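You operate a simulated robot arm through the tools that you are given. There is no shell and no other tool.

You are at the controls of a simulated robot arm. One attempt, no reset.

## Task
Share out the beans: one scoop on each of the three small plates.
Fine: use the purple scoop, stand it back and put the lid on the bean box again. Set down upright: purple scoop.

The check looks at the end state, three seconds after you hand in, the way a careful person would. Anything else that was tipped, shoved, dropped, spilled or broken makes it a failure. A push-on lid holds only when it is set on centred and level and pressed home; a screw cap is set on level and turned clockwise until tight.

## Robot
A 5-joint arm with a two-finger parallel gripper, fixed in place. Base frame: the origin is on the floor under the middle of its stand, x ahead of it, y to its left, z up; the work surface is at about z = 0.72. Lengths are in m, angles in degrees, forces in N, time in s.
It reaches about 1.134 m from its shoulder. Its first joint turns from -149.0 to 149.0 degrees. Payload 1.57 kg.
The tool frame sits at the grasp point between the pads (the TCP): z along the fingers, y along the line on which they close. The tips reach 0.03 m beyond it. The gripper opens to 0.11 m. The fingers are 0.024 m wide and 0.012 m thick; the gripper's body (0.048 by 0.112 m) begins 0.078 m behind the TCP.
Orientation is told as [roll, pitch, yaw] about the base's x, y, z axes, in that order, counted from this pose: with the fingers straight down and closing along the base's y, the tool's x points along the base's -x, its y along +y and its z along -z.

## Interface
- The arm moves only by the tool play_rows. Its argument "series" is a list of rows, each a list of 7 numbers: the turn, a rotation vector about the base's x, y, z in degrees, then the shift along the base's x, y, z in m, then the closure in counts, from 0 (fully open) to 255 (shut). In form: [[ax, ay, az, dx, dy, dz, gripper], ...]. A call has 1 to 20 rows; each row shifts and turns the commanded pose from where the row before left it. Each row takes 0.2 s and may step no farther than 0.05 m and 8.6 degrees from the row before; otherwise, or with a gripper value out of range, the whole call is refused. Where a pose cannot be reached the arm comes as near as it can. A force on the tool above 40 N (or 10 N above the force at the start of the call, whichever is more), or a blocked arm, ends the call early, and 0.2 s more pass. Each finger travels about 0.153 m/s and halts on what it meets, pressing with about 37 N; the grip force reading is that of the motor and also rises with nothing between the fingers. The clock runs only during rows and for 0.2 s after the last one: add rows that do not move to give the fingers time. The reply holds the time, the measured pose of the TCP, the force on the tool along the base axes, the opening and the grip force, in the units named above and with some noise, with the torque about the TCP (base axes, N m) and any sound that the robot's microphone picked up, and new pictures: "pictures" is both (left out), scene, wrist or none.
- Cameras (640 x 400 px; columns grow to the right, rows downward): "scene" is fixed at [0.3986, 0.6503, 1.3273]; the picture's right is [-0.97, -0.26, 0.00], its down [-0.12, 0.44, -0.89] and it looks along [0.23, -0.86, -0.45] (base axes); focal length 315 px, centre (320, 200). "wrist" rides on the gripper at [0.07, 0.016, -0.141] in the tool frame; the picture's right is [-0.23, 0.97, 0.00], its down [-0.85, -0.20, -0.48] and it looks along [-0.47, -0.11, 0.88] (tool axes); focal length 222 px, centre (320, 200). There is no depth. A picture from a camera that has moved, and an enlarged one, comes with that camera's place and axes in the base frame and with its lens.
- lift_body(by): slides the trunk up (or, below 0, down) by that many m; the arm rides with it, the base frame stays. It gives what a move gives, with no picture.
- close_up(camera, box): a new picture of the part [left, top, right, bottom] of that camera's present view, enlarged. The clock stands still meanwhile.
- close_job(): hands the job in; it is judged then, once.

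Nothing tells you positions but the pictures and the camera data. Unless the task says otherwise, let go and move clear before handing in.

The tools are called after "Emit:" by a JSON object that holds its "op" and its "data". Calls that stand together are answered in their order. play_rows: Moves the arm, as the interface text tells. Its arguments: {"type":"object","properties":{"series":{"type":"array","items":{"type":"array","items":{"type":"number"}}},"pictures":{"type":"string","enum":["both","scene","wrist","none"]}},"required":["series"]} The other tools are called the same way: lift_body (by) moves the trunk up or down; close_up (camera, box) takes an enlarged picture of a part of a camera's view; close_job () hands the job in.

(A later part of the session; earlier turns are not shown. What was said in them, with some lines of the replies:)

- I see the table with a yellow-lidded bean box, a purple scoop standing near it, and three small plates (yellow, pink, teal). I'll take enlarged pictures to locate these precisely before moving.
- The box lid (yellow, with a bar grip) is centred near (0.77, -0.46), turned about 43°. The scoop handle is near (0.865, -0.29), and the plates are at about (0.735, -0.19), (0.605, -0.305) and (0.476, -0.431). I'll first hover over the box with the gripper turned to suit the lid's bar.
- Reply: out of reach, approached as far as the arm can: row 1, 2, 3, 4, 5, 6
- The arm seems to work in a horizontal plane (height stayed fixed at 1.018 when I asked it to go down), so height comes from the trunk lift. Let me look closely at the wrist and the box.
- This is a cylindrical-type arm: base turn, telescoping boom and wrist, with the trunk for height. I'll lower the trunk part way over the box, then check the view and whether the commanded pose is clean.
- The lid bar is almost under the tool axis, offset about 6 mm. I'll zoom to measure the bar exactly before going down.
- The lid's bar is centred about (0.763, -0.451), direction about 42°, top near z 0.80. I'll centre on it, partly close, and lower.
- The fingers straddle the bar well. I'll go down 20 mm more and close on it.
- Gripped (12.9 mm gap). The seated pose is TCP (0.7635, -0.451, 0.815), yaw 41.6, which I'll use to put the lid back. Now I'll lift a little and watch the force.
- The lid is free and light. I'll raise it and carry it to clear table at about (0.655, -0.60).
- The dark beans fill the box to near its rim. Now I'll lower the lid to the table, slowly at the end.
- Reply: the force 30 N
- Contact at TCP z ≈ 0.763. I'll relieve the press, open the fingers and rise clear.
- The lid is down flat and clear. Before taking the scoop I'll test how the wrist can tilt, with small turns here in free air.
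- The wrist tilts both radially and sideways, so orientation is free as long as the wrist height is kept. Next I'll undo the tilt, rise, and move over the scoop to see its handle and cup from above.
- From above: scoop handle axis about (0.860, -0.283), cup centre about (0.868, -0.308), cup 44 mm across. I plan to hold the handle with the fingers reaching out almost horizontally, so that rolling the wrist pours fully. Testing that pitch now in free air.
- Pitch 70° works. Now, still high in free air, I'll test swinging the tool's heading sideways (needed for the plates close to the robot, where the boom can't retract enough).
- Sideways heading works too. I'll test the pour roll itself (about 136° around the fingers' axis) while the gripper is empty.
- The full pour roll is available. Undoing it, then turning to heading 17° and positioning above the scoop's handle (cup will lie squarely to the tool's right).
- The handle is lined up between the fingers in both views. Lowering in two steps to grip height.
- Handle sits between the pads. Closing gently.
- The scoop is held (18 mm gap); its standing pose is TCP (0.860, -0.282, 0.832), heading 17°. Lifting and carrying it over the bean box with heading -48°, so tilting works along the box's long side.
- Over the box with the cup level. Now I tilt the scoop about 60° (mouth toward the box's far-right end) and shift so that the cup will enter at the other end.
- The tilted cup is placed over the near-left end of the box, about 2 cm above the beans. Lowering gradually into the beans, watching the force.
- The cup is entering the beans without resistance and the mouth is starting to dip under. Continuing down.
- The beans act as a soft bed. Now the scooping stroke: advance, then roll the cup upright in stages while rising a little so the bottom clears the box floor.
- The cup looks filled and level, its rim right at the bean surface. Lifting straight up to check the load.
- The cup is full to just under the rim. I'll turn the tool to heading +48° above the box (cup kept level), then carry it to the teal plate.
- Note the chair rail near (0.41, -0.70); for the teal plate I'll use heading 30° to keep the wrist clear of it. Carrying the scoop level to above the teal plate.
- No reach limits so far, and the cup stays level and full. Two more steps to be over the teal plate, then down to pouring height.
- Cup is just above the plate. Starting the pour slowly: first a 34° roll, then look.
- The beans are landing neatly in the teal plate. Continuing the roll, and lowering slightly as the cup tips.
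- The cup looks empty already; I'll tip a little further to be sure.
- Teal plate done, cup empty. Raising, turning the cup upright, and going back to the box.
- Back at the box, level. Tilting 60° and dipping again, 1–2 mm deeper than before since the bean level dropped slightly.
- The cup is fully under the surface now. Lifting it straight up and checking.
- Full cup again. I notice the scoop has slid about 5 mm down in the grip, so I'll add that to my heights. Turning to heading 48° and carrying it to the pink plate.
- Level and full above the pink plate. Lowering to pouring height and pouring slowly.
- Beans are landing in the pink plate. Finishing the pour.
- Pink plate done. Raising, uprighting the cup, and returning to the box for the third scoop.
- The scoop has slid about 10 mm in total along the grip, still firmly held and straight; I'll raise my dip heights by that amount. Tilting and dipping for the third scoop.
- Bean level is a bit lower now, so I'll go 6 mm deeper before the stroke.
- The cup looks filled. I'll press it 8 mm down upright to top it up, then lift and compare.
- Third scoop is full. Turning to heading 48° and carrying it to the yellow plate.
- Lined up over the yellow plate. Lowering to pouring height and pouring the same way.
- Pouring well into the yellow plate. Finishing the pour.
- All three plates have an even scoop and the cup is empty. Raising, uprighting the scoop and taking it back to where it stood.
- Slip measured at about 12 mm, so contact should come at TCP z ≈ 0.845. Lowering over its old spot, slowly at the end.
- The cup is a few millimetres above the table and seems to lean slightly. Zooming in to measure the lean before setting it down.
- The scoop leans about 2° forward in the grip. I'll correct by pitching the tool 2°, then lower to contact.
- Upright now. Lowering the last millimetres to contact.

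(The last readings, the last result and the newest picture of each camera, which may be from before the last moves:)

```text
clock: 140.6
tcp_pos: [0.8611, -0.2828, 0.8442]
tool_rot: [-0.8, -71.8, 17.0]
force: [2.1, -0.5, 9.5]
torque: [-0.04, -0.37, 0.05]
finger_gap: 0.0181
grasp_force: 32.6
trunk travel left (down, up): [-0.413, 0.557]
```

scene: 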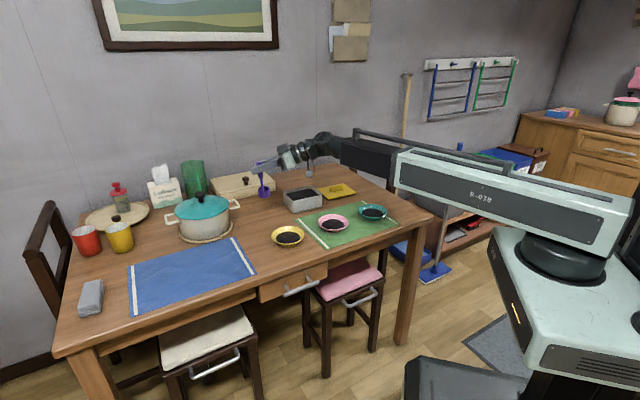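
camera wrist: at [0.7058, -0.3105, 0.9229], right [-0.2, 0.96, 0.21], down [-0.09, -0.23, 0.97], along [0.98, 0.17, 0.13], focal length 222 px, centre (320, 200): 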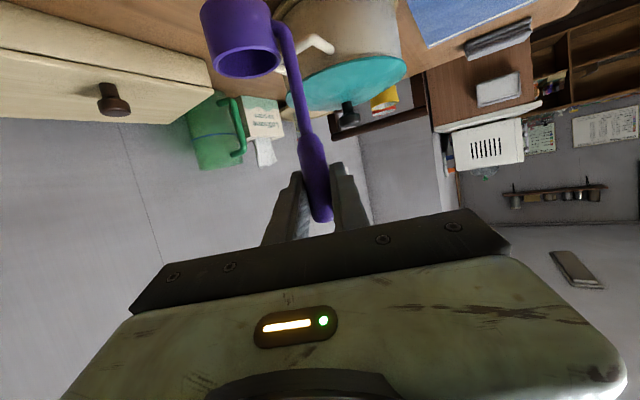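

Firm contact. Relieving most of the press and opening the fingers slowly.

Emit:
{"op": "lift_body", "data": {"by": 0.0008}}

Emit:
{"op": "play_rows", "data": {"series": [[0, 0, 0, 0, 0, 0, 213], [0, 0, 0, 0, 0, 0, 208], [0, 0, 0, 0, 0, 0, 200], [0, 0, 0, 0, 0, 0, 185], [0, 0, 0, 0, 0, 0, 165], [0, 0, 0, 0, 0, 0, 145], [0, 0, 0, 0, 0, 0, 130], [0, 0, 0, 0, 0, 0, 130]], "pictures": "none"}}

Emit:
{"op": "close_up", "data": {"camera": "scene", "box": [250, 180, 290, 220]}}

Emit:
{"op": "close_up", "data": {"camera": "wrist", "box": [200, 0, 440, 240]}}

```text
clock: 141.1
tcp_pos: [0.8613, -0.2827, 0.8446]
tool_rot: [-0.8, -71.7, 17.0]
force: [1.2, 2.1, 6.0]
torque: [0.03, -0.17, 0.02]
finger_gap: 0.0182
grasp_force: 32.9
trunk travel left (down, up): [-0.413, 0.557]
```

```text
clock: 142.9
tcp_pos: [0.8614, -0.2839, 0.8443]
tool_rot: [-0.8, -71.8, 17.0]
force: [0.3, -0.3, 0.2]
torque: [-0.02, 0.01, -0.01]
finger_gap: 0.0539
grasp_force: 0.0
trunk travel left (down, up): [-0.413, 0.557]
```

```text
10.00 times, centred on (270, 200) of scene
camera zoom: at [0.3986, 0.6503, 1.3273], right [-0.97, -0.26, 0.0], down [-0.12, 0.44, -0.89], along [0.23, -0.86, -0.45], focal length 3146 px, centre (820, 200)
```

zoom: 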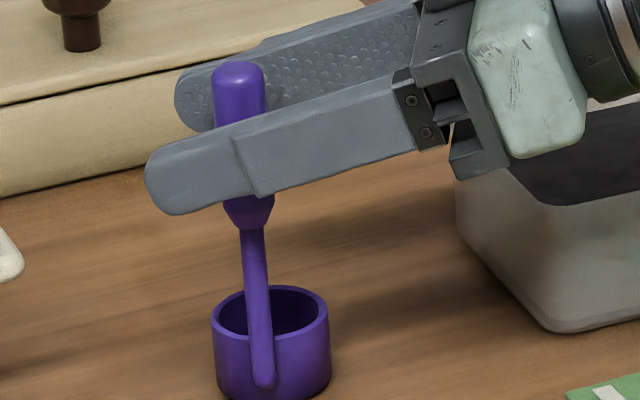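

```text
1.67 times, centred on (320, 120) of wrist
camera zoom: at [0.7066, -0.3108, 0.8227], right [-0.2, 0.96, 0.21], down [-0.13, -0.24, 0.96], along [0.97, 0.17, 0.17], focal length 370 px, centre (320, 333)
```

zoom: 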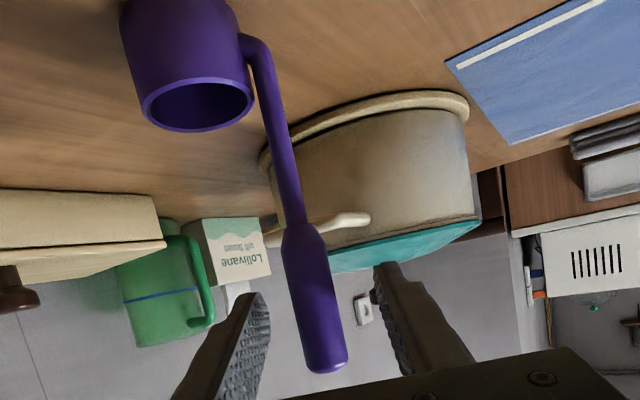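

The scoop is standing upright on its own. Raising straight up, clear of the handle.

Emit:
{"op": "lift_body", "data": {"by": 0.05}}

Emit:
{"op": "lift_body", "data": {"by": 0.1}}

Emit:
{"op": "play_rows", "data": {"series": [[0, 0, 0, 0, 0, 0, 130]], "pictures": "scene"}}

Emit:
{"op": "close_up", "data": {"camera": "scene", "box": [240, 165, 350, 235]}}

```text
clock: 143.8
tcp_pos: [0.8609, -0.2835, 0.8936]
tool_rot: [-0.8, -71.8, 17.0]
force: [0.2, 0.4, -0.1]
torque: [0.01, -0.01, 0.01]
finger_gap: 0.0537
grasp_force: 0.0
trunk travel left (down, up): [-0.463, 0.507]
```

```text
clock: 145.1
tcp_pos: [0.8619, -0.2839, 0.9941]
tool_rot: [-0.8, -71.8, 17.1]
force: [-0.1, 1.0, 0.0]
torque: [0.0, 0.01, -0.02]
finger_gap: 0.0538
grasp_force: 0.0
trunk travel left (down, up): [-0.563, 0.407]
```

```text
clock: 145.5
tcp_pos: [0.8611, -0.2839, 0.9926]
tool_rot: [-0.8, -71.9, 17.0]
force: [-0.5, 0.0, -0.8]
torque: [-0.03, 0.03, -0.01]
finger_gap: 0.0541
grasp_force: 0.1
trunk travel left (down, up): [-0.563, 0.407]
```

scene: 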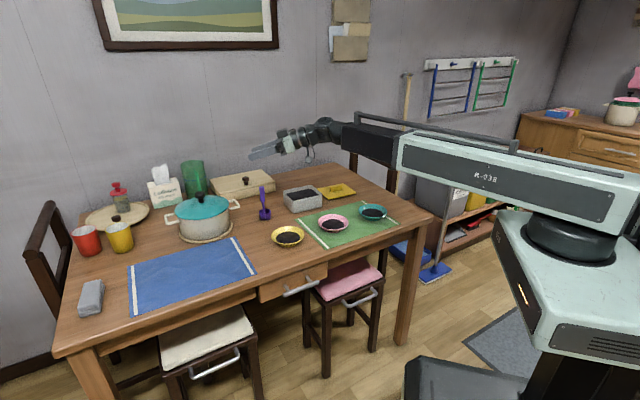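

```text
5.71 times, centred on (295, 200) of scene
camera zoom: at [0.3986, 0.6503, 1.3273], right [-0.97, -0.26, 0.0], down [-0.12, 0.44, -0.89], along [0.23, -0.86, -0.45], focal length 1798 px, centre (463, 200)
```

zoom: 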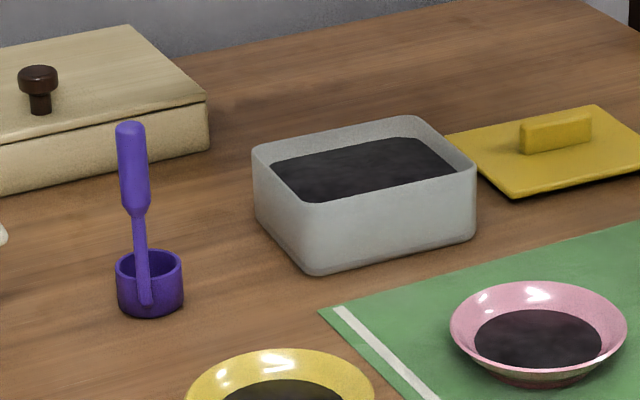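

Scoop stands upright at its place; the table is clean. Now I raise the trunk, return the gripper to straight-down, and go to the lid.

Emit:
{"op": "lift_body", "data": {"by": 0.2}}

Emit:
{"op": "play_rows", "data": {"series": [[-2.33, 7.627, 0, 0, 0, -0.0304, 130], [-2.33, 7.627, 0, 0, 0, -0.0284, 130], [-2.33, 7.627, 0, 0, 0, -0.0258, 130], [-2.33, 7.627, 0, 0, 0, -0.0228, 130], [-2.33, 7.627, 0, 0, 0, -0.0192, 130], [-2.33, 7.627, 0, 0, 0, -0.0154, 130], [-2.33, 7.627, 0, 0, 0, -0.0112, 130], [-2.33, 7.627, 0, 0, 0, -0.0068, 130], [-2.33, 7.627, 0, 0, 0, -0.0023, 130], [0, 0, 0, 0, 0, 0, 130]], "pictures": "none"}}

Emit:
{"op": "play_rows", "data": {"series": [[0, 0, 2.5, -0.0206, -0.0316, 0, 150], [0, 0, 2.5, -0.0206, -0.0316, 0, 150], [0, 0, 2.5, -0.0206, -0.0316, 0, 150], [0, 0, 2.5, -0.0206, -0.0316, 0, 150], [0, 0, 2.5, -0.0206, -0.0316, 0, 150], [0, 0, 2.5, -0.0206, -0.0316, 0, 150], [0, 0, 2.5, -0.0206, -0.0316, 0, 150], [0, 0, 2.5, -0.0206, -0.0316, 0, 150], [0, 0, 2.5, -0.0206, -0.0316, 0, 150], [0, 0, 2.2, -0.0206, -0.0316, 0, 150], [0, 0, 0, 0, 0, 0, 150]], "pictures": "both"}}

```text
clock: 147.7
tcp_pos: [0.86, -0.2825, 1.1948]
tool_rot: [-0.8, -71.7, 17.0]
force: [0.3, -0.5, 0.2]
torque: [-0.03, -0.01, 0.0]
finger_gap: 0.0536
grasp_force: 0.1
trunk travel left (down, up): [-0.763, 0.207]
```

```text
clock: 149.9
tcp_pos: [0.8602, -0.283, 1.0303]
tool_rot: [-0.8, 0.1, 17.0]
force: [0.5, -0.9, -0.1]
torque: [0.01, 0.0, -0.01]
finger_gap: 0.0541
grasp_force: 0.1
trunk travel left (down, up): [-0.763, 0.207]
```

```text
clock: 152.3
tcp_pos: [0.6557, -0.6, 1.0302]
tool_rot: [-0.8, 0.0, 41.7]
force: [0.1, 0.2, 0.5]
torque: [0.01, 0.0, -0.05]
finger_gap: 0.0455
grasp_force: 0.0
trunk travel left (down, up): [-0.763, 0.207]
camera wrist: at [0.5909, -0.6321, 1.1722], right [-0.48, 0.88, -0.01], down [0.77, 0.42, 0.48], along [0.43, 0.22, -0.88], focal length 222 px, centre (320, 200)
```

scene: 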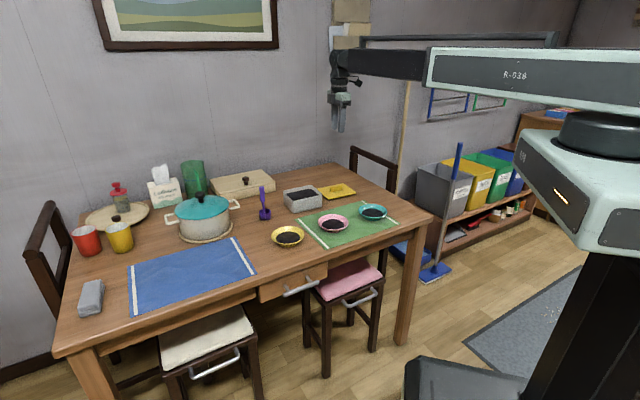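
wrist: 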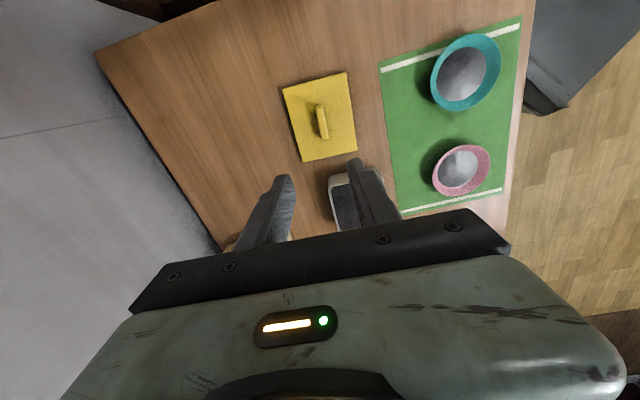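

The tool has a 0.8° residual tilt; correcting it, then lowering toward the lid's bar.

Emit:
{"op": "play_rows", "data": {"series": [[0.597, 0.532, 0, 0, 0, 0, 150], [0, 0, 0, 0, 0, 0, 150]], "pictures": "none"}}

Emit:
{"op": "lift_body", "data": {"by": -0.21}}

Emit:
{"op": "play_rows", "data": {"series": [[0, 0, 0, 0, 0, 0, 150]], "pictures": "none"}}

Emit:
{"op": "close_up", "data": {"camera": "wrist", "box": [220, 60, 420, 240]}}

Emit:
{"op": "close_up", "data": {"camera": "scene", "box": [300, 140, 380, 210]}}

```text
clock: 152.9
tcp_pos: [0.6536, -0.5993, 1.0303]
tool_rot: [0.1, 0.0, 41.7]
force: [-0.1, -0.2, -0.4]
torque: [0.01, 0.0, -0.02]
finger_gap: 0.0453
grasp_force: 0.1
trunk travel left (down, up): [-0.763, 0.207]
```

```text
clock: 155.2
tcp_pos: [0.6551, -0.5993, 0.8199]
tool_rot: [0.2, 0.0, 41.7]
force: [-0.2, -0.1, 0.7]
torque: [-0.02, -0.02, -0.03]
finger_gap: 0.0454
grasp_force: 0.1
trunk travel left (down, up): [-0.553, 0.417]
```

```text
clock: 155.6
tcp_pos: [0.6553, -0.5995, 0.8203]
tool_rot: [0.1, 0.0, 41.7]
force: [0.5, 0.1, 0.4]
torque: [0.01, -0.02, -0.02]
finger_gap: 0.0453
grasp_force: 0.0
trunk travel left (down, up): [-0.553, 0.417]
```

```text
2.22 times, centred on (320, 150) of wrist
camera zoom: at [0.5923, -0.633, 0.9625], right [-0.48, 0.88, 0.0], down [0.77, 0.42, 0.48], along [0.42, 0.23, -0.88], focal length 494 px, centre (320, 311)
```

zoom: 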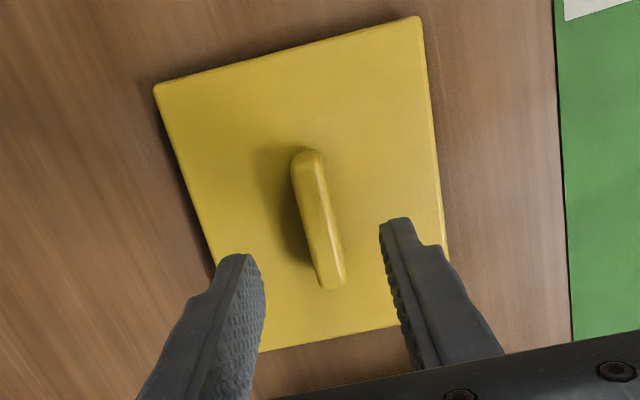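

```text
5.71 times, centred on (340, 175) of scene
camera zoom: at [0.3986, 0.6503, 1.3273], right [-0.97, -0.26, 0.0], down [-0.12, 0.44, -0.89], along [0.23, -0.86, -0.45], focal length 1798 px, centre (206, 343)
```

zoom: 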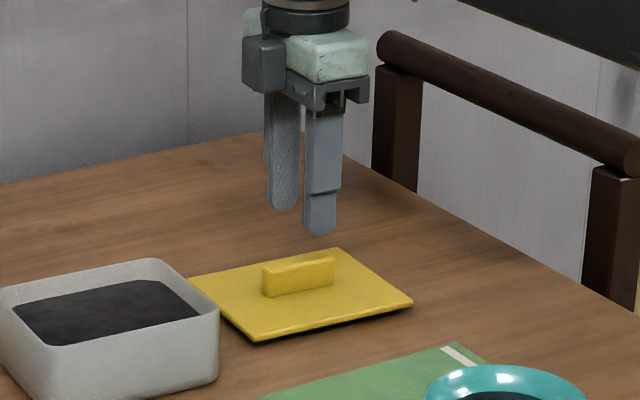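

Emit:
{"op": "lift_body", "data": {"by": -0.05}}

Emit:
{"op": "lift_body", "data": {"by": -0.0065}}

Emit:
{"op": "play_rows", "data": {"series": [[0, 0, 0, 0, 0, 0, 190], [0, 0, 0, 0, 0, 0, 215], [0, 0, 0, 0, 0, 0, 255], [0, 0, 0, 0, 0, 0, 255], [0, 0, 0, 0, 0, 0, 255]], "pictures": "none"}}

Emit:
{"op": "close_up", "data": {"camera": "scene", "box": [315, 160, 375, 210]}}

Emit:
{"op": "close_up", "data": {"camera": "wrist", "box": [220, 60, 420, 240]}}

```text
clock: 156.5
tcp_pos: [0.6552, -0.5993, 0.7699]
tool_rot: [0.1, -0.1, 41.7]
force: [0.3, 0.2, 0.5]
torque: [-0.01, -0.02, 0.0]
finger_gap: 0.0456
grasp_force: 0.1
trunk travel left (down, up): [-0.503, 0.467]
```

```text
clock: 157.0
tcp_pos: [0.6551, -0.6001, 0.7644]
tool_rot: [0.0, -0.1, 41.8]
force: [-0.5, -0.3, -1.0]
torque: [-0.03, 0.03, 0.0]
finger_gap: 0.0451
grasp_force: 0.0
trunk travel left (down, up): [-0.497, 0.473]
```

```text
clock: 158.2
tcp_pos: [0.6556, -0.5994, 0.764]
tool_rot: [0.1, 0.0, 41.7]
force: [-0.4, 0.8, 0.8]
torque: [0.0, -0.02, 0.0]
finger_gap: 0.0126
grasp_force: 29.6
trunk travel left (down, up): [-0.497, 0.473]
```

```text
8.00 times, centred on (345, 185) of scene
camera zoom: at [0.3986, 0.6503, 1.3273], right [-0.97, -0.26, 0.0], down [-0.12, 0.44, -0.89], along [0.23, -0.86, -0.45], focal length 2517 px, centre (120, 320)
```

zoom: 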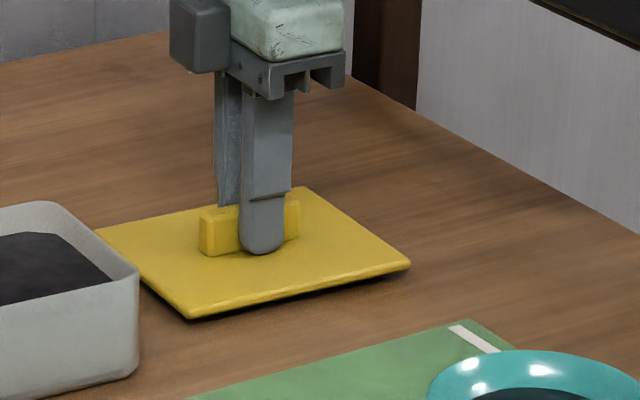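

```text
2.22 times, centred on (320, 150) of wrist
camera zoom: at [0.5923, -0.633, 0.9059], right [-0.48, 0.88, 0.0], down [0.77, 0.42, 0.48], along [0.42, 0.23, -0.88], focal length 494 px, centre (320, 311)
```

zoom: 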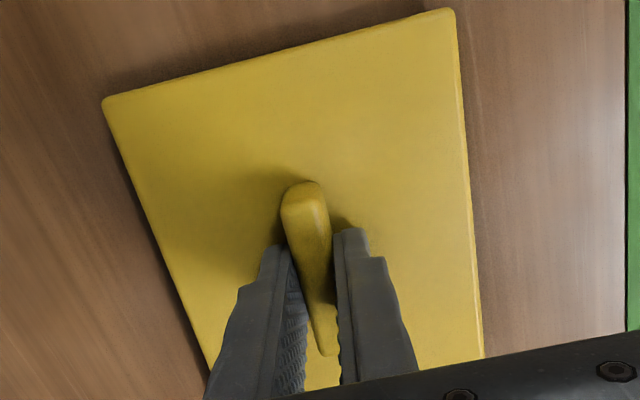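

The lid's bar is gripped again as before. Lifting and carrying it back over the box.

Emit:
{"op": "lift_body", "data": {"by": 0.1}}

Emit:
{"op": "play_rows", "data": {"series": [[0, 0, 0, 0.018, 0.025, 0, 255], [0, 0, 0, 0.018, 0.025, 0, 255], [0, 0, 0, 0.018, 0.025, 0, 255], [0, 0, 0, 0.018, 0.025, 0, 255], [0, 0, 0, 0.018, 0.025, 0, 255], [0, 0, 0, 0.018, 0.025, 0, 255], [0, 0, 0, 0, 0, 0, 255]], "pictures": "none"}}

Emit:
{"op": "play_rows", "data": {"series": [[0, 0, 0, 0, 0, 0, 255]], "pictures": "both"}}

Emit:
{"op": "lift_body", "data": {"by": -0.025}}

Emit:
{"op": "close_up", "data": {"camera": "scene", "box": [270, 155, 340, 215]}}

Emit:
{"op": "close_up", "data": {"camera": "wrist", "box": [200, 40, 440, 240]}}

```text
clock: 159.6
tcp_pos: [0.6555, -0.5989, 0.8633]
tool_rot: [0.1, 0.0, 41.8]
force: [0.4, 0.2, -0.1]
torque: [-0.01, 0.01, 0.0]
finger_gap: 0.0127
grasp_force: 30.0
trunk travel left (down, up): [-0.597, 0.373]
```

```text
clock: 161.2
tcp_pos: [0.7636, -0.4489, 0.8641]
tool_rot: [0.1, 0.0, 41.6]
force: [0.6, 0.0, -0.7]
torque: [0.0, 0.02, 0.0]
finger_gap: 0.0128
grasp_force: 29.9
trunk travel left (down, up): [-0.597, 0.373]
```

```text
clock: 161.6
tcp_pos: [0.7636, -0.4481, 0.8624]
tool_rot: [0.0, 0.1, 41.7]
force: [0.5, -0.5, -0.7]
torque: [-0.02, -0.01, -0.03]
finger_gap: 0.013
grasp_force: 29.0
trunk travel left (down, up): [-0.597, 0.373]
camera wrist: at [0.7003, -0.4832, 1.0059], right [-0.48, 0.88, 0.0], down [0.77, 0.42, 0.48], along [0.42, 0.23, -0.88], focal length 222 px, centre (320, 200)
```

scene: 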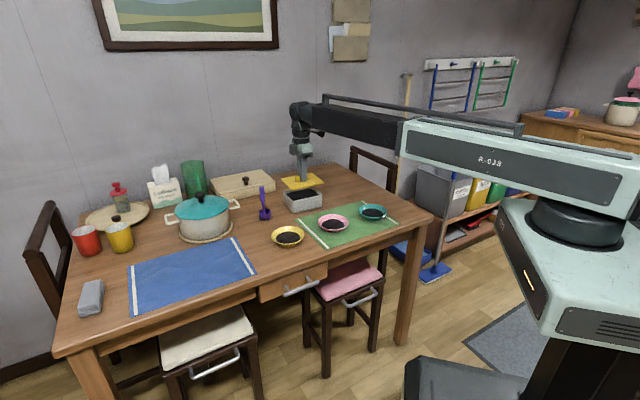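
wrist: 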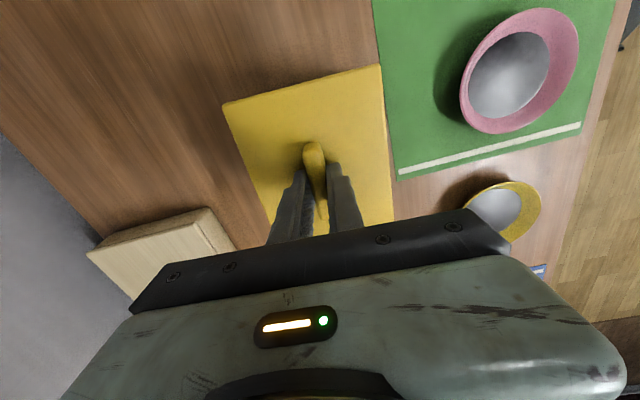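

```text
clock: 162.3
tcp_pos: [0.7638, -0.4495, 0.8382]
tool_rot: [0.1, -0.1, 41.7]
force: [1.1, -0.3, 0.4]
torque: [0.03, 0.01, -0.01]
finger_gap: 0.0131
grasp_force: 30.1
trunk travel left (down, up): [-0.572, 0.398]
```

```text
6.67 times, centred on (305, 185) of scene
camera zoom: at [0.3986, 0.6503, 1.3273], right [-0.97, -0.26, 0.0], down [-0.12, 0.44, -0.89], along [0.23, -0.86, -0.45], focal length 2097 px, centre (420, 300)
```

zoom: 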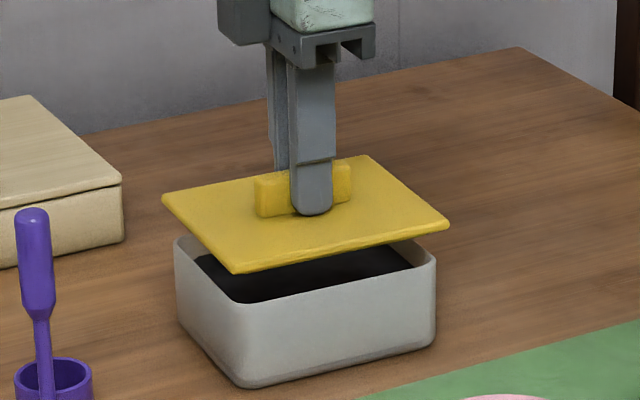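

```text
2.00 times, centred on (320, 140) of wrist
camera zoom: at [0.7002, -0.4832, 0.9809], right [-0.48, 0.88, 0.0], down [0.77, 0.42, 0.48], along [0.42, 0.23, -0.88], focal length 444 px, centre (320, 320)
```

zoom: 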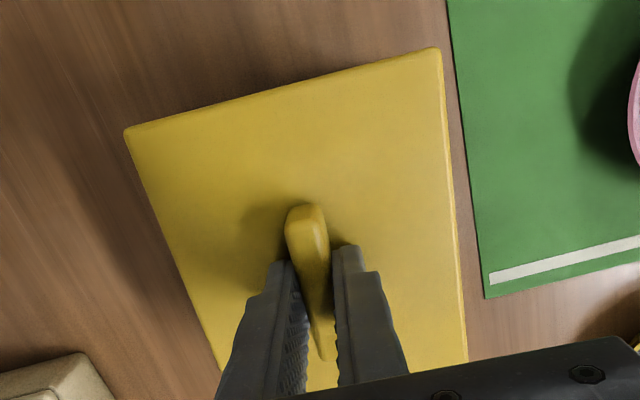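

Readings put me about 1.6 mm off the original seating line; correcting, then lowering to the height where I can compare with the earlier lid-off picture.

Emit:
{"op": "play_rows", "data": {"series": [[0, 0, 0, 0.0006, -0.0016, 0, 255], [0, 0, 0, 0, 0, 0, 255]], "pictures": "none"}}

Emit:
{"op": "lift_body", "data": {"by": -0.0125}}

Emit:
{"op": "play_rows", "data": {"series": [[0, 0, 0, 0, 0, 0, 255]], "pictures": "none"}}

Emit:
{"op": "close_up", "data": {"camera": "scene", "box": [275, 165, 335, 215]}}

```text
clock: 162.9
tcp_pos: [0.7632, -0.4512, 0.8384]
tool_rot: [0.1, -0.1, 41.7]
force: [-0.2, -0.1, -0.5]
torque: [0.01, -0.01, 0.01]
finger_gap: 0.0131
grasp_force: 29.9
trunk travel left (down, up): [-0.572, 0.398]
```

```text
clock: 163.5
tcp_pos: [0.7647, -0.4511, 0.8254]
tool_rot: [0.1, 0.0, 41.7]
force: [-0.2, -0.3, -1.1]
torque: [-0.01, 0.0, 0.03]
finger_gap: 0.0129
grasp_force: 29.6
trunk travel left (down, up): [-0.559, 0.411]
```

```text
clock: 163.9
tcp_pos: [0.7637, -0.4505, 0.8258]
tool_rot: [0.1, 0.0, 41.6]
force: [0.1, 0.0, -0.9]
torque: [0.0, -0.03, 0.01]
finger_gap: 0.013
grasp_force: 29.8
trunk travel left (down, up): [-0.559, 0.411]
```

```text
8.00 times, centred on (305, 190) of scene
camera zoom: at [0.3986, 0.6503, 1.3273], right [-0.97, -0.26, 0.0], down [-0.12, 0.44, -0.89], along [0.23, -0.86, -0.45], focal length 2517 px, centre (440, 280)
```

zoom: 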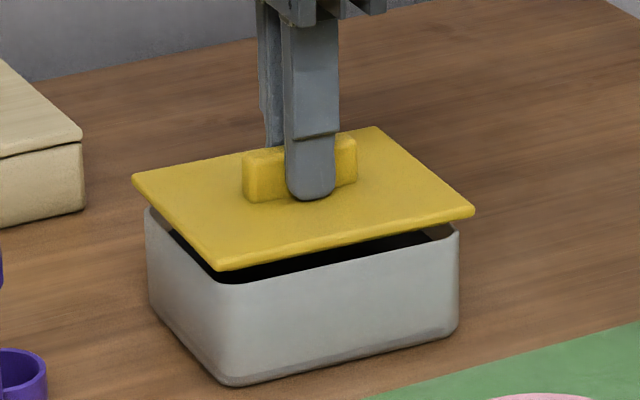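

The lid sits within about 0.7 mm of its earlier picture. Small nudge, then lowering onto the rim.

Emit:
{"op": "play_rows", "data": {"series": [[0, 0, 0, 0.0006, 0.0002, 0, 255], [0, 0, 0, 0, 0, 0, 255]], "pictures": "none"}}

Emit:
{"op": "lift_body", "data": {"by": -0.006}}

Emit:
{"op": "lift_body", "data": {"by": -0.0025}}

Emit:
{"op": "close_up", "data": {"camera": "scene", "box": [275, 165, 335, 215]}}

```text
clock: 164.5
tcp_pos: [0.7654, -0.451, 0.8255]
tool_rot: [0.1, 0.0, 41.7]
force: [-0.1, 0.2, -1.0]
torque: [-0.03, 0.0, 0.03]
finger_gap: 0.013
grasp_force: 29.6
trunk travel left (down, up): [-0.559, 0.411]
```

```text
clock: 165.0
tcp_pos: [0.7641, -0.4509, 0.8198]
tool_rot: [0.1, -0.1, 41.7]
force: [0.0, -0.3, -1.6]
torque: [0.02, -0.01, -0.03]
finger_gap: 0.0129
grasp_force: 29.9
trunk travel left (down, up): [-0.553, 0.417]
```

```text
clock: 165.5
tcp_pos: [0.7651, -0.4511, 0.817]
tool_rot: [0.1, -0.1, 41.7]
force: [-1.1, 0.6, -0.7]
torque: [0.02, 0.0, -0.01]
finger_gap: 0.013
grasp_force: 29.5
trunk travel left (down, up): [-0.551, 0.419]
```

```text
8.00 times, centred on (305, 190) of scene
camera zoom: at [0.3986, 0.6503, 1.3273], right [-0.97, -0.26, 0.0], down [-0.12, 0.44, -0.89], along [0.23, -0.86, -0.45], focal length 2517 px, centre (440, 280)
```

zoom: 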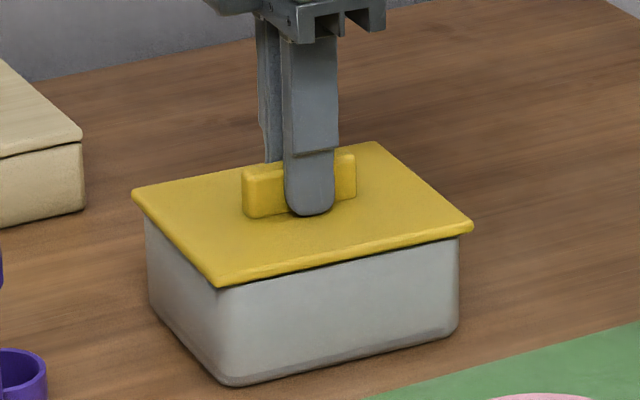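

Emit:
{"op": "lift_body", "data": {"by": -0.001}}

Emit:
{"op": "lift_body", "data": {"by": -0.001}}

```text
clock: 166.0
tcp_pos: [0.7652, -0.4497, 0.8171]
tool_rot: [0.0, 0.1, 41.7]
force: [2.1, -0.8, 3.3]
torque: [-0.01, 0.01, -0.02]
finger_gap: 0.0127
grasp_force: 29.9
trunk travel left (down, up): [-0.55, 0.42]
```

```text
clock: 166.6
tcp_pos: [0.7641, -0.4499, 0.8169]
tool_rot: [-0.2, -0.1, 41.7]
force: [8.2, -4.4, 18.6]
torque: [-0.14, -0.01, 0.0]
finger_gap: 0.013
grasp_force: 30.3
trunk travel left (down, up): [-0.549, 0.421]
```

Emit:
{"op": "close_up", "data": {"camera": "scene", "box": [275, 165, 335, 215]}}

Emit:
{"op": "play_rows", "data": {"series": [[0, 0, 0, 0, 0, 0, 255]], "pictures": "none"}}

```text
8.00 times, centred on (305, 190) of scene
camera zoom: at [0.3986, 0.6503, 1.3273], right [-0.97, -0.26, 0.0], down [-0.12, 0.44, -0.89], along [0.23, -0.86, -0.45], focal length 2517 px, centre (440, 280)
```

zoom: 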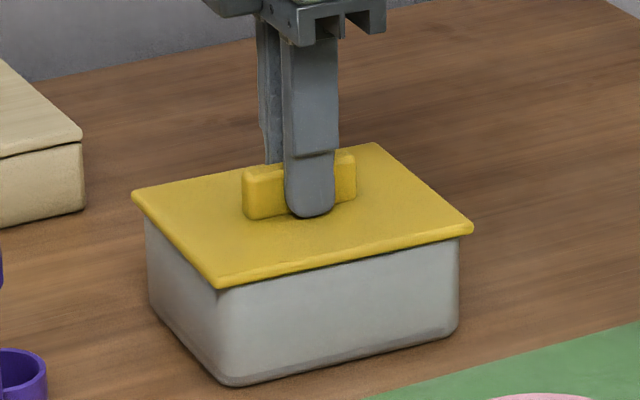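

```text
clock: 166.9
tcp_pos: [0.7647, -0.45, 0.8165]
tool_rot: [-0.1, -0.1, 41.8]
force: [10.5, -5.3, 22.1]
torque: [-0.13, -0.16, 0.01]
finger_gap: 0.0127
grasp_force: 30.2
trunk travel left (down, up): [-0.549, 0.421]
```

Comparing with the original closed-lid picture (same crop).

Emit:
{"op": "close_up", "data": {"camera": "scene", "box": [275, 165, 335, 205]}}

```text
10.00 times, centred on (305, 185) of scene
camera zoom: at [0.3986, 0.6503, 1.3273], right [-0.97, -0.26, 0.0], down [-0.12, 0.44, -0.89], along [0.23, -0.86, -0.45], focal length 3146 px, centre (470, 350)
```

zoom: 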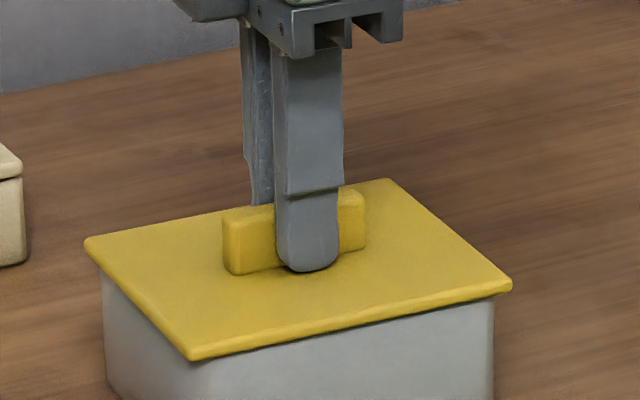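

The lid is within a millimetre of its original closed position. There is some sideways load from the arm's flex; I'll relieve that with a tiny outward shift before pressing further.

Emit:
{"op": "play_rows", "data": {"series": [[0, 0, 0, 0.0005, -0.0003, 0, 255], [0, 0, 0, 0, 0, 0, 255]], "pictures": "none"}}

```text
clock: 167.6
tcp_pos: [0.765, -0.4509, 0.8174]
tool_rot: [0.1, -0.2, 41.6]
force: [8.9, -3.9, 20.7]
torque: [-0.02, -0.21, 0.03]
finger_gap: 0.0129
grasp_force: 29.6
trunk travel left (down, up): [-0.549, 0.421]
```

Emit:
{"op": "play_rows", "data": {"series": [[0, 0, 0, 0.0009, -0.0005, 0, 255], [0, 0, 0, 0, 0, 0, 255]], "pictures": "none"}}

Emit:
{"op": "lift_body", "data": {"by": -0.0007}}

Emit:
{"op": "close_up", "data": {"camera": "scene", "box": [275, 165, 335, 205]}}

```text
clock: 168.2
tcp_pos: [0.7638, -0.4505, 0.8174]
tool_rot: [0.0, 0.0, 41.7]
force: [-2.4, 2.1, 10.5]
torque: [0.17, -0.1, -0.02]
finger_gap: 0.013
grasp_force: 30.2
trunk travel left (down, up): [-0.549, 0.421]
```

```text
clock: 168.7
tcp_pos: [0.7644, -0.4507, 0.8155]
tool_rot: [0.0, 0.0, 41.7]
force: [-3.7, 3.3, 15.7]
torque: [0.08, 0.19, 0.0]
finger_gap: 0.0129
grasp_force: 29.9
trunk travel left (down, up): [-0.548, 0.422]
```

```text
10.00 times, centred on (305, 185) of scene
camera zoom: at [0.3986, 0.6503, 1.3273], right [-0.97, -0.26, 0.0], down [-0.12, 0.44, -0.89], along [0.23, -0.86, -0.45], focal length 3146 px, centre (470, 350)
```

zoom: 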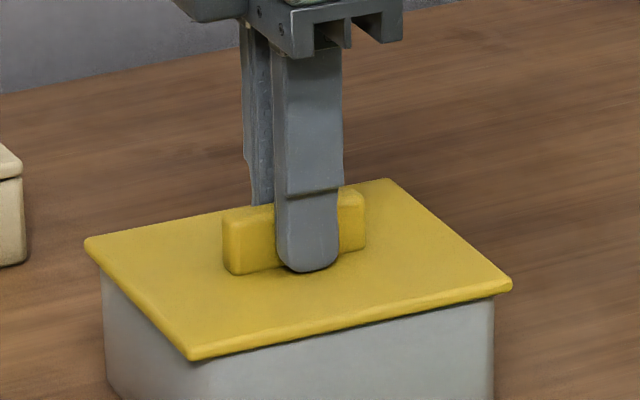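

Side load is small now. Pressing further down to seat it.

Emit:
{"op": "lift_body", "data": {"by": -0.001}}

Emit:
{"op": "lift_body", "data": {"by": -0.0007}}

Emit:
{"op": "play_rows", "data": {"series": [[0, 0, 0, 0, 0, 0, 255]], "pictures": "none"}}

Emit:
{"op": "close_up", "data": {"camera": "scene", "box": [275, 165, 335, 205]}}

```text
clock: 169.2
tcp_pos: [0.7632, -0.4504, 0.8166]
tool_rot: [-0.1, 0.0, 41.8]
force: [-2.4, 0.3, 26.6]
torque: [0.06, 0.14, 0.01]
finger_gap: 0.0127
grasp_force: 29.8
trunk travel left (down, up): [-0.547, 0.423]
```

```text
clock: 169.7
tcp_pos: [0.764, -0.4509, 0.816]
tool_rot: [-0.2, -0.1, 41.7]
force: [2.5, -1.2, 34.8]
torque: [0.02, 0.09, 0.04]
finger_gap: 0.0131
grasp_force: 30.1
trunk travel left (down, up): [-0.546, 0.424]
```

```text
clock: 170.1
tcp_pos: [0.7632, -0.451, 0.8161]
tool_rot: [-0.2, -0.2, 41.7]
force: [3.9, -1.9, 38.0]
torque: [0.04, 0.05, 0.01]
finger_gap: 0.0131
grasp_force: 29.5
trunk travel left (down, up): [-0.546, 0.424]
```

```text
10.00 times, centred on (305, 185) of scene
camera zoom: at [0.3986, 0.6503, 1.3273], right [-0.97, -0.26, 0.0], down [-0.12, 0.44, -0.89], along [0.23, -0.86, -0.45], focal length 3146 px, centre (470, 350)
```

zoom: 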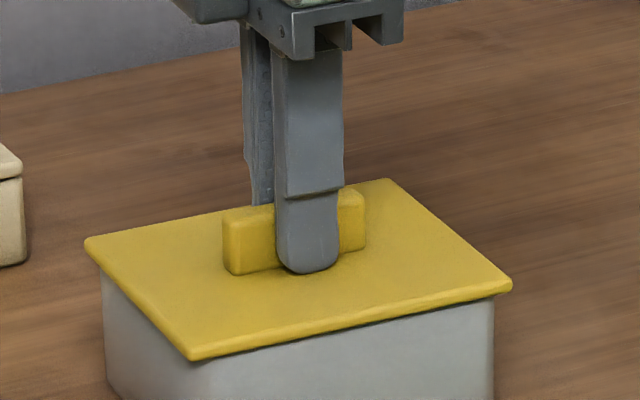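

Pressed with about 38 N; the lid is at its original height and level. Relieving the press and opening the fingers.

Emit:
{"op": "lift_body", "data": {"by": 0.0025}}

Emit:
{"op": "play_rows", "data": {"series": [[0, 0, 0, 0, 0, 0, 230], [0, 0, 0, 0, 0, 0, 215], [0, 0, 0, 0, 0, 0, 190], [0, 0, 0, 0, 0, 0, 160], [0, 0, 0, 0, 0, 0, 150], [0, 0, 0, 0, 0, 0, 150]], "pictures": "none"}}

Emit:
{"op": "lift_body", "data": {"by": 0.03}}

Emit:
{"op": "close_up", "data": {"camera": "scene", "box": [275, 165, 335, 205]}}

Emit:
{"op": "close_up", "data": {"camera": "scene", "box": [245, 175, 335, 231]}}

```text
clock: 170.6
tcp_pos: [0.7653, -0.4512, 0.8164]
tool_rot: [0.2, -0.1, 41.6]
force: [-5.6, 2.8, 5.6]
torque: [0.26, -0.08, 0.18]
finger_gap: 0.0129
grasp_force: 29.9
trunk travel left (down, up): [-0.549, 0.421]
```

```text
clock: 172.0
tcp_pos: [0.7658, -0.4507, 0.8172]
tool_rot: [0.1, 0.0, 41.8]
force: [-2.2, 1.9, 5.0]
torque: [-0.04, 0.01, -0.03]
finger_gap: 0.0434
grasp_force: 0.0
trunk travel left (down, up): [-0.549, 0.421]
```

```text
clock: 172.8
tcp_pos: [0.7664, -0.4512, 0.8455]
tool_rot: [0.1, 0.0, 41.6]
force: [-0.5, 0.4, 0.6]
torque: [0.0, -0.03, -0.01]
finger_gap: 0.0456
grasp_force: 0.1
trunk travel left (down, up): [-0.579, 0.391]
```

```text
10.00 times, centred on (305, 185) of scene
camera zoom: at [0.3986, 0.6503, 1.3273], right [-0.97, -0.26, 0.0], down [-0.12, 0.44, -0.89], along [0.23, -0.86, -0.45], focal length 3146 px, centre (470, 350)
```

zoom: 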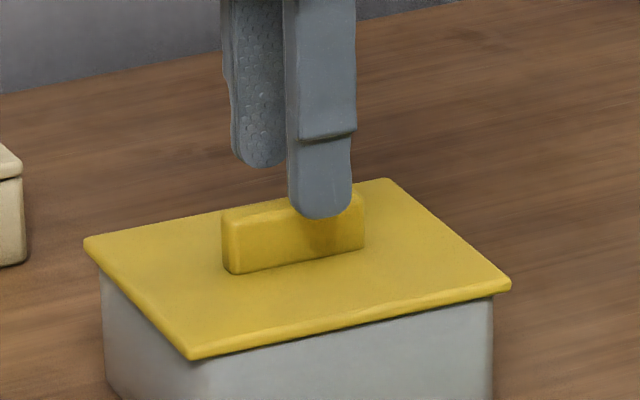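

```text
7.11 times, centred on (290, 203) of scene
camera zoom: at [0.3986, 0.6503, 1.3273], right [-0.97, -0.26, 0.0], down [-0.12, 0.44, -0.89], along [0.23, -0.86, -0.45], focal length 2237 px, centre (533, 179)
```

zoom: 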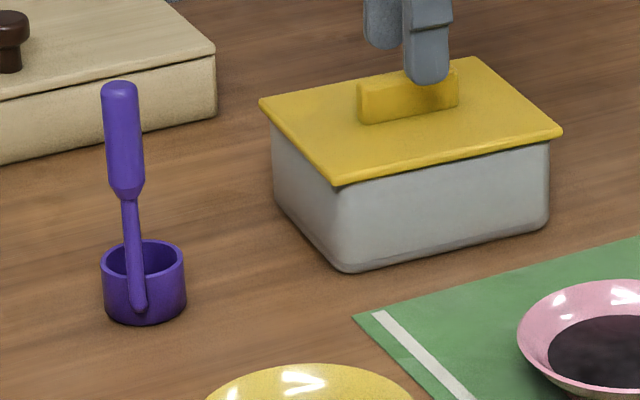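

Lid and scoop match the initial pictures to within a millimetre. Raising clear and moving the arm back toward its starting pose.

Emit:
{"op": "lift_body", "data": {"by": 0.17}}

Emit:
{"op": "play_rows", "data": {"series": [[0, 0, 0, -0.034, 0.012, 0, 100], [0, 0, 0, -0.034, 0.012, 0, 50], [0, 0, 0, -0.034, 0.012, 0, 0], [0, 0, 0, -0.034, 0.012, 0, 0], [0, 0, 0, -0.034, 0.012, 0, 0], [0, 0, 0, -0.034, 0.012, 0, 0], [0, 0, 0, 0, 0, 0, 0]], "pictures": "both"}}

Emit:
{"op": "close_up", "data": {"camera": "scene", "box": [240, 160, 420, 272]}}

Emit:
{"op": "close_up", "data": {"camera": "scene", "box": [245, 175, 335, 231]}}

Emit:
{"op": "close_up", "data": {"camera": "scene", "box": [60, 150, 260, 275]}}

```text
clock: 174.7
tcp_pos: [0.766, -0.4513, 1.0152]
tool_rot: [0.0, 0.0, 41.7]
force: [0.1, 0.1, 0.3]
torque: [0.03, -0.02, -0.04]
finger_gap: 0.0453
grasp_force: 0.0
trunk travel left (down, up): [-0.749, 0.221]
```

```text
clock: 176.3
tcp_pos: [0.5621, -0.3799, 1.0162]
tool_rot: [0.0, 0.0, 41.7]
force: [0.3, 0.2, -0.6]
torque: [-0.03, -0.01, 0.02]
finger_gap: 0.1102
grasp_force: 0.0
trunk travel left (down, up): [-0.749, 0.221]
camera wrist: at [0.4993, -0.4136, 1.1581], right [-0.48, 0.88, 0.0], down [0.77, 0.42, 0.48], along [0.42, 0.23, -0.88], focal length 222 px, centre (320, 200)
```

scene: 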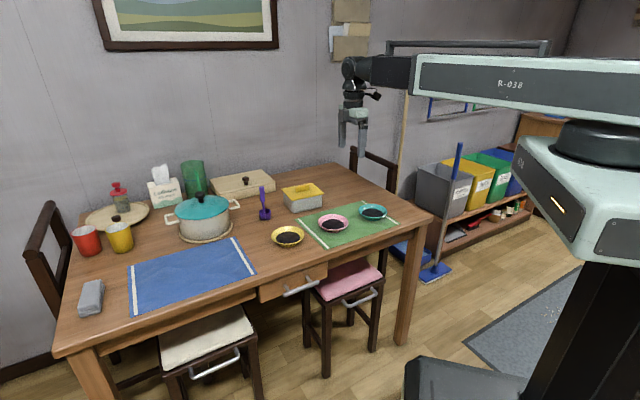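
wrist: 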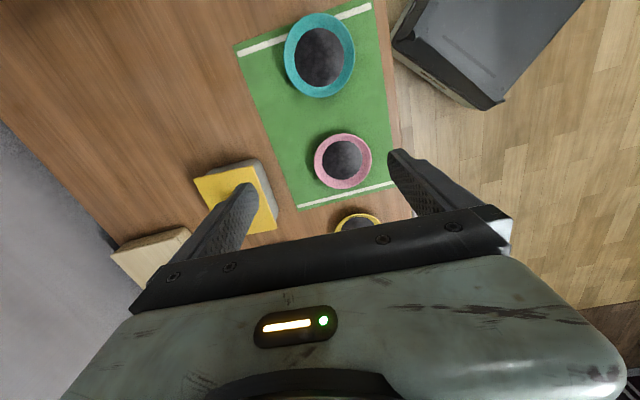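

```text
3.56 times, centred on (330, 216) of scene
camera zoom: at [0.3986, 0.6503, 1.3273], right [-0.97, -0.26, 0.0], down [-0.12, 0.44, -0.89], along [0.23, -0.86, -0.45], focal length 1119 px, centre (284, 143)
```

zoom: 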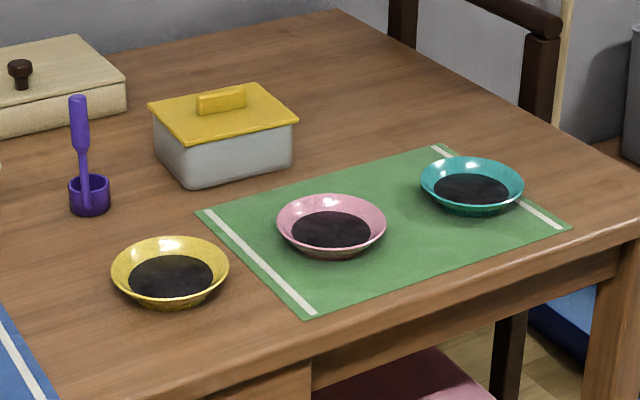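

```text
7.11 times, centred on (290, 203) of scene
camera zoom: at [0.3986, 0.6503, 1.3273], right [-0.97, -0.26, 0.0], down [-0.12, 0.44, -0.89], along [0.23, -0.86, -0.45], focal length 2237 px, centre (533, 179)
```

zoom: 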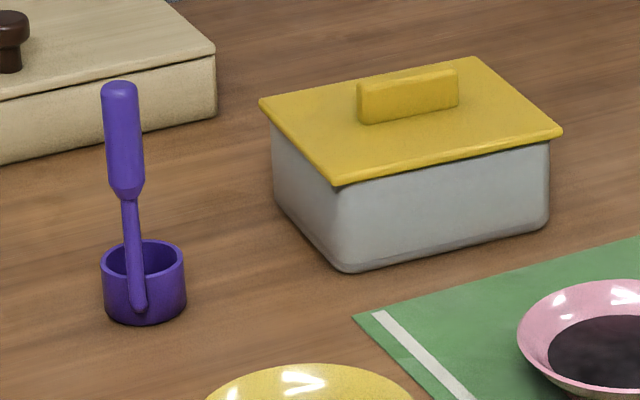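

```text
3.20 times, centred on (160, 212) of scene
camera zoom: at [0.3986, 0.6503, 1.3273], right [-0.97, -0.26, 0.0], down [-0.12, 0.44, -0.89], along [0.23, -0.86, -0.45], focal length 1007 px, centre (832, 160)
```

zoom: 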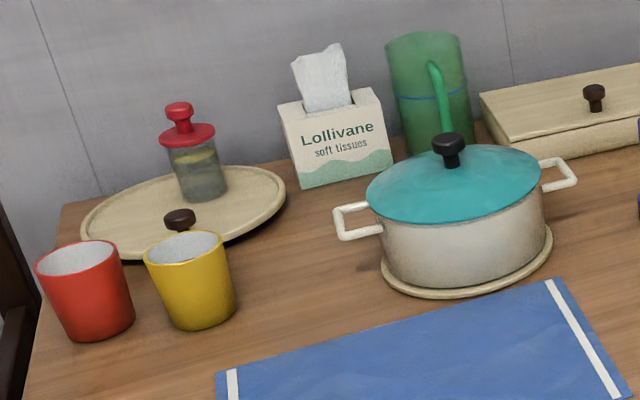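

Everything checks out against the first pictures:
- All three plates hold an even scoop, and nothing is spilled.
- The purple scoop stands upright at its old spot.
- The lid is back on the bean box, level and pressed down.
- The other objects are where they were, and the arm is clear.

Handing in.

Emit:
{"op": "close_job", "data": {}}

```text
The job is handed in.
```

I handed the job in. I haven't seen a verdict; what follows is from the last pictures before I closed it.

- **Beans:** each of the three small plates (teal, pink, yellow) has one full scoop, and the amounts look even. No beans are visible on the table.
- **Purple scoop:** it stands upright within about 1–2 mm of where it started. It slid about 12 mm down in the grip and leaned about 2° while I was pouring. I corrected the lean before setting it down.
- **Bean box lid:** it is back on, level, and within about 0.5 mm of its original height. I pressed it down with about 38 N. I didn't test whether it holds, because pulling on it could have lifted it off again.
- **Everything else:** the other objects match the first pictures. The arm is back at about its starting position with the gripper open.
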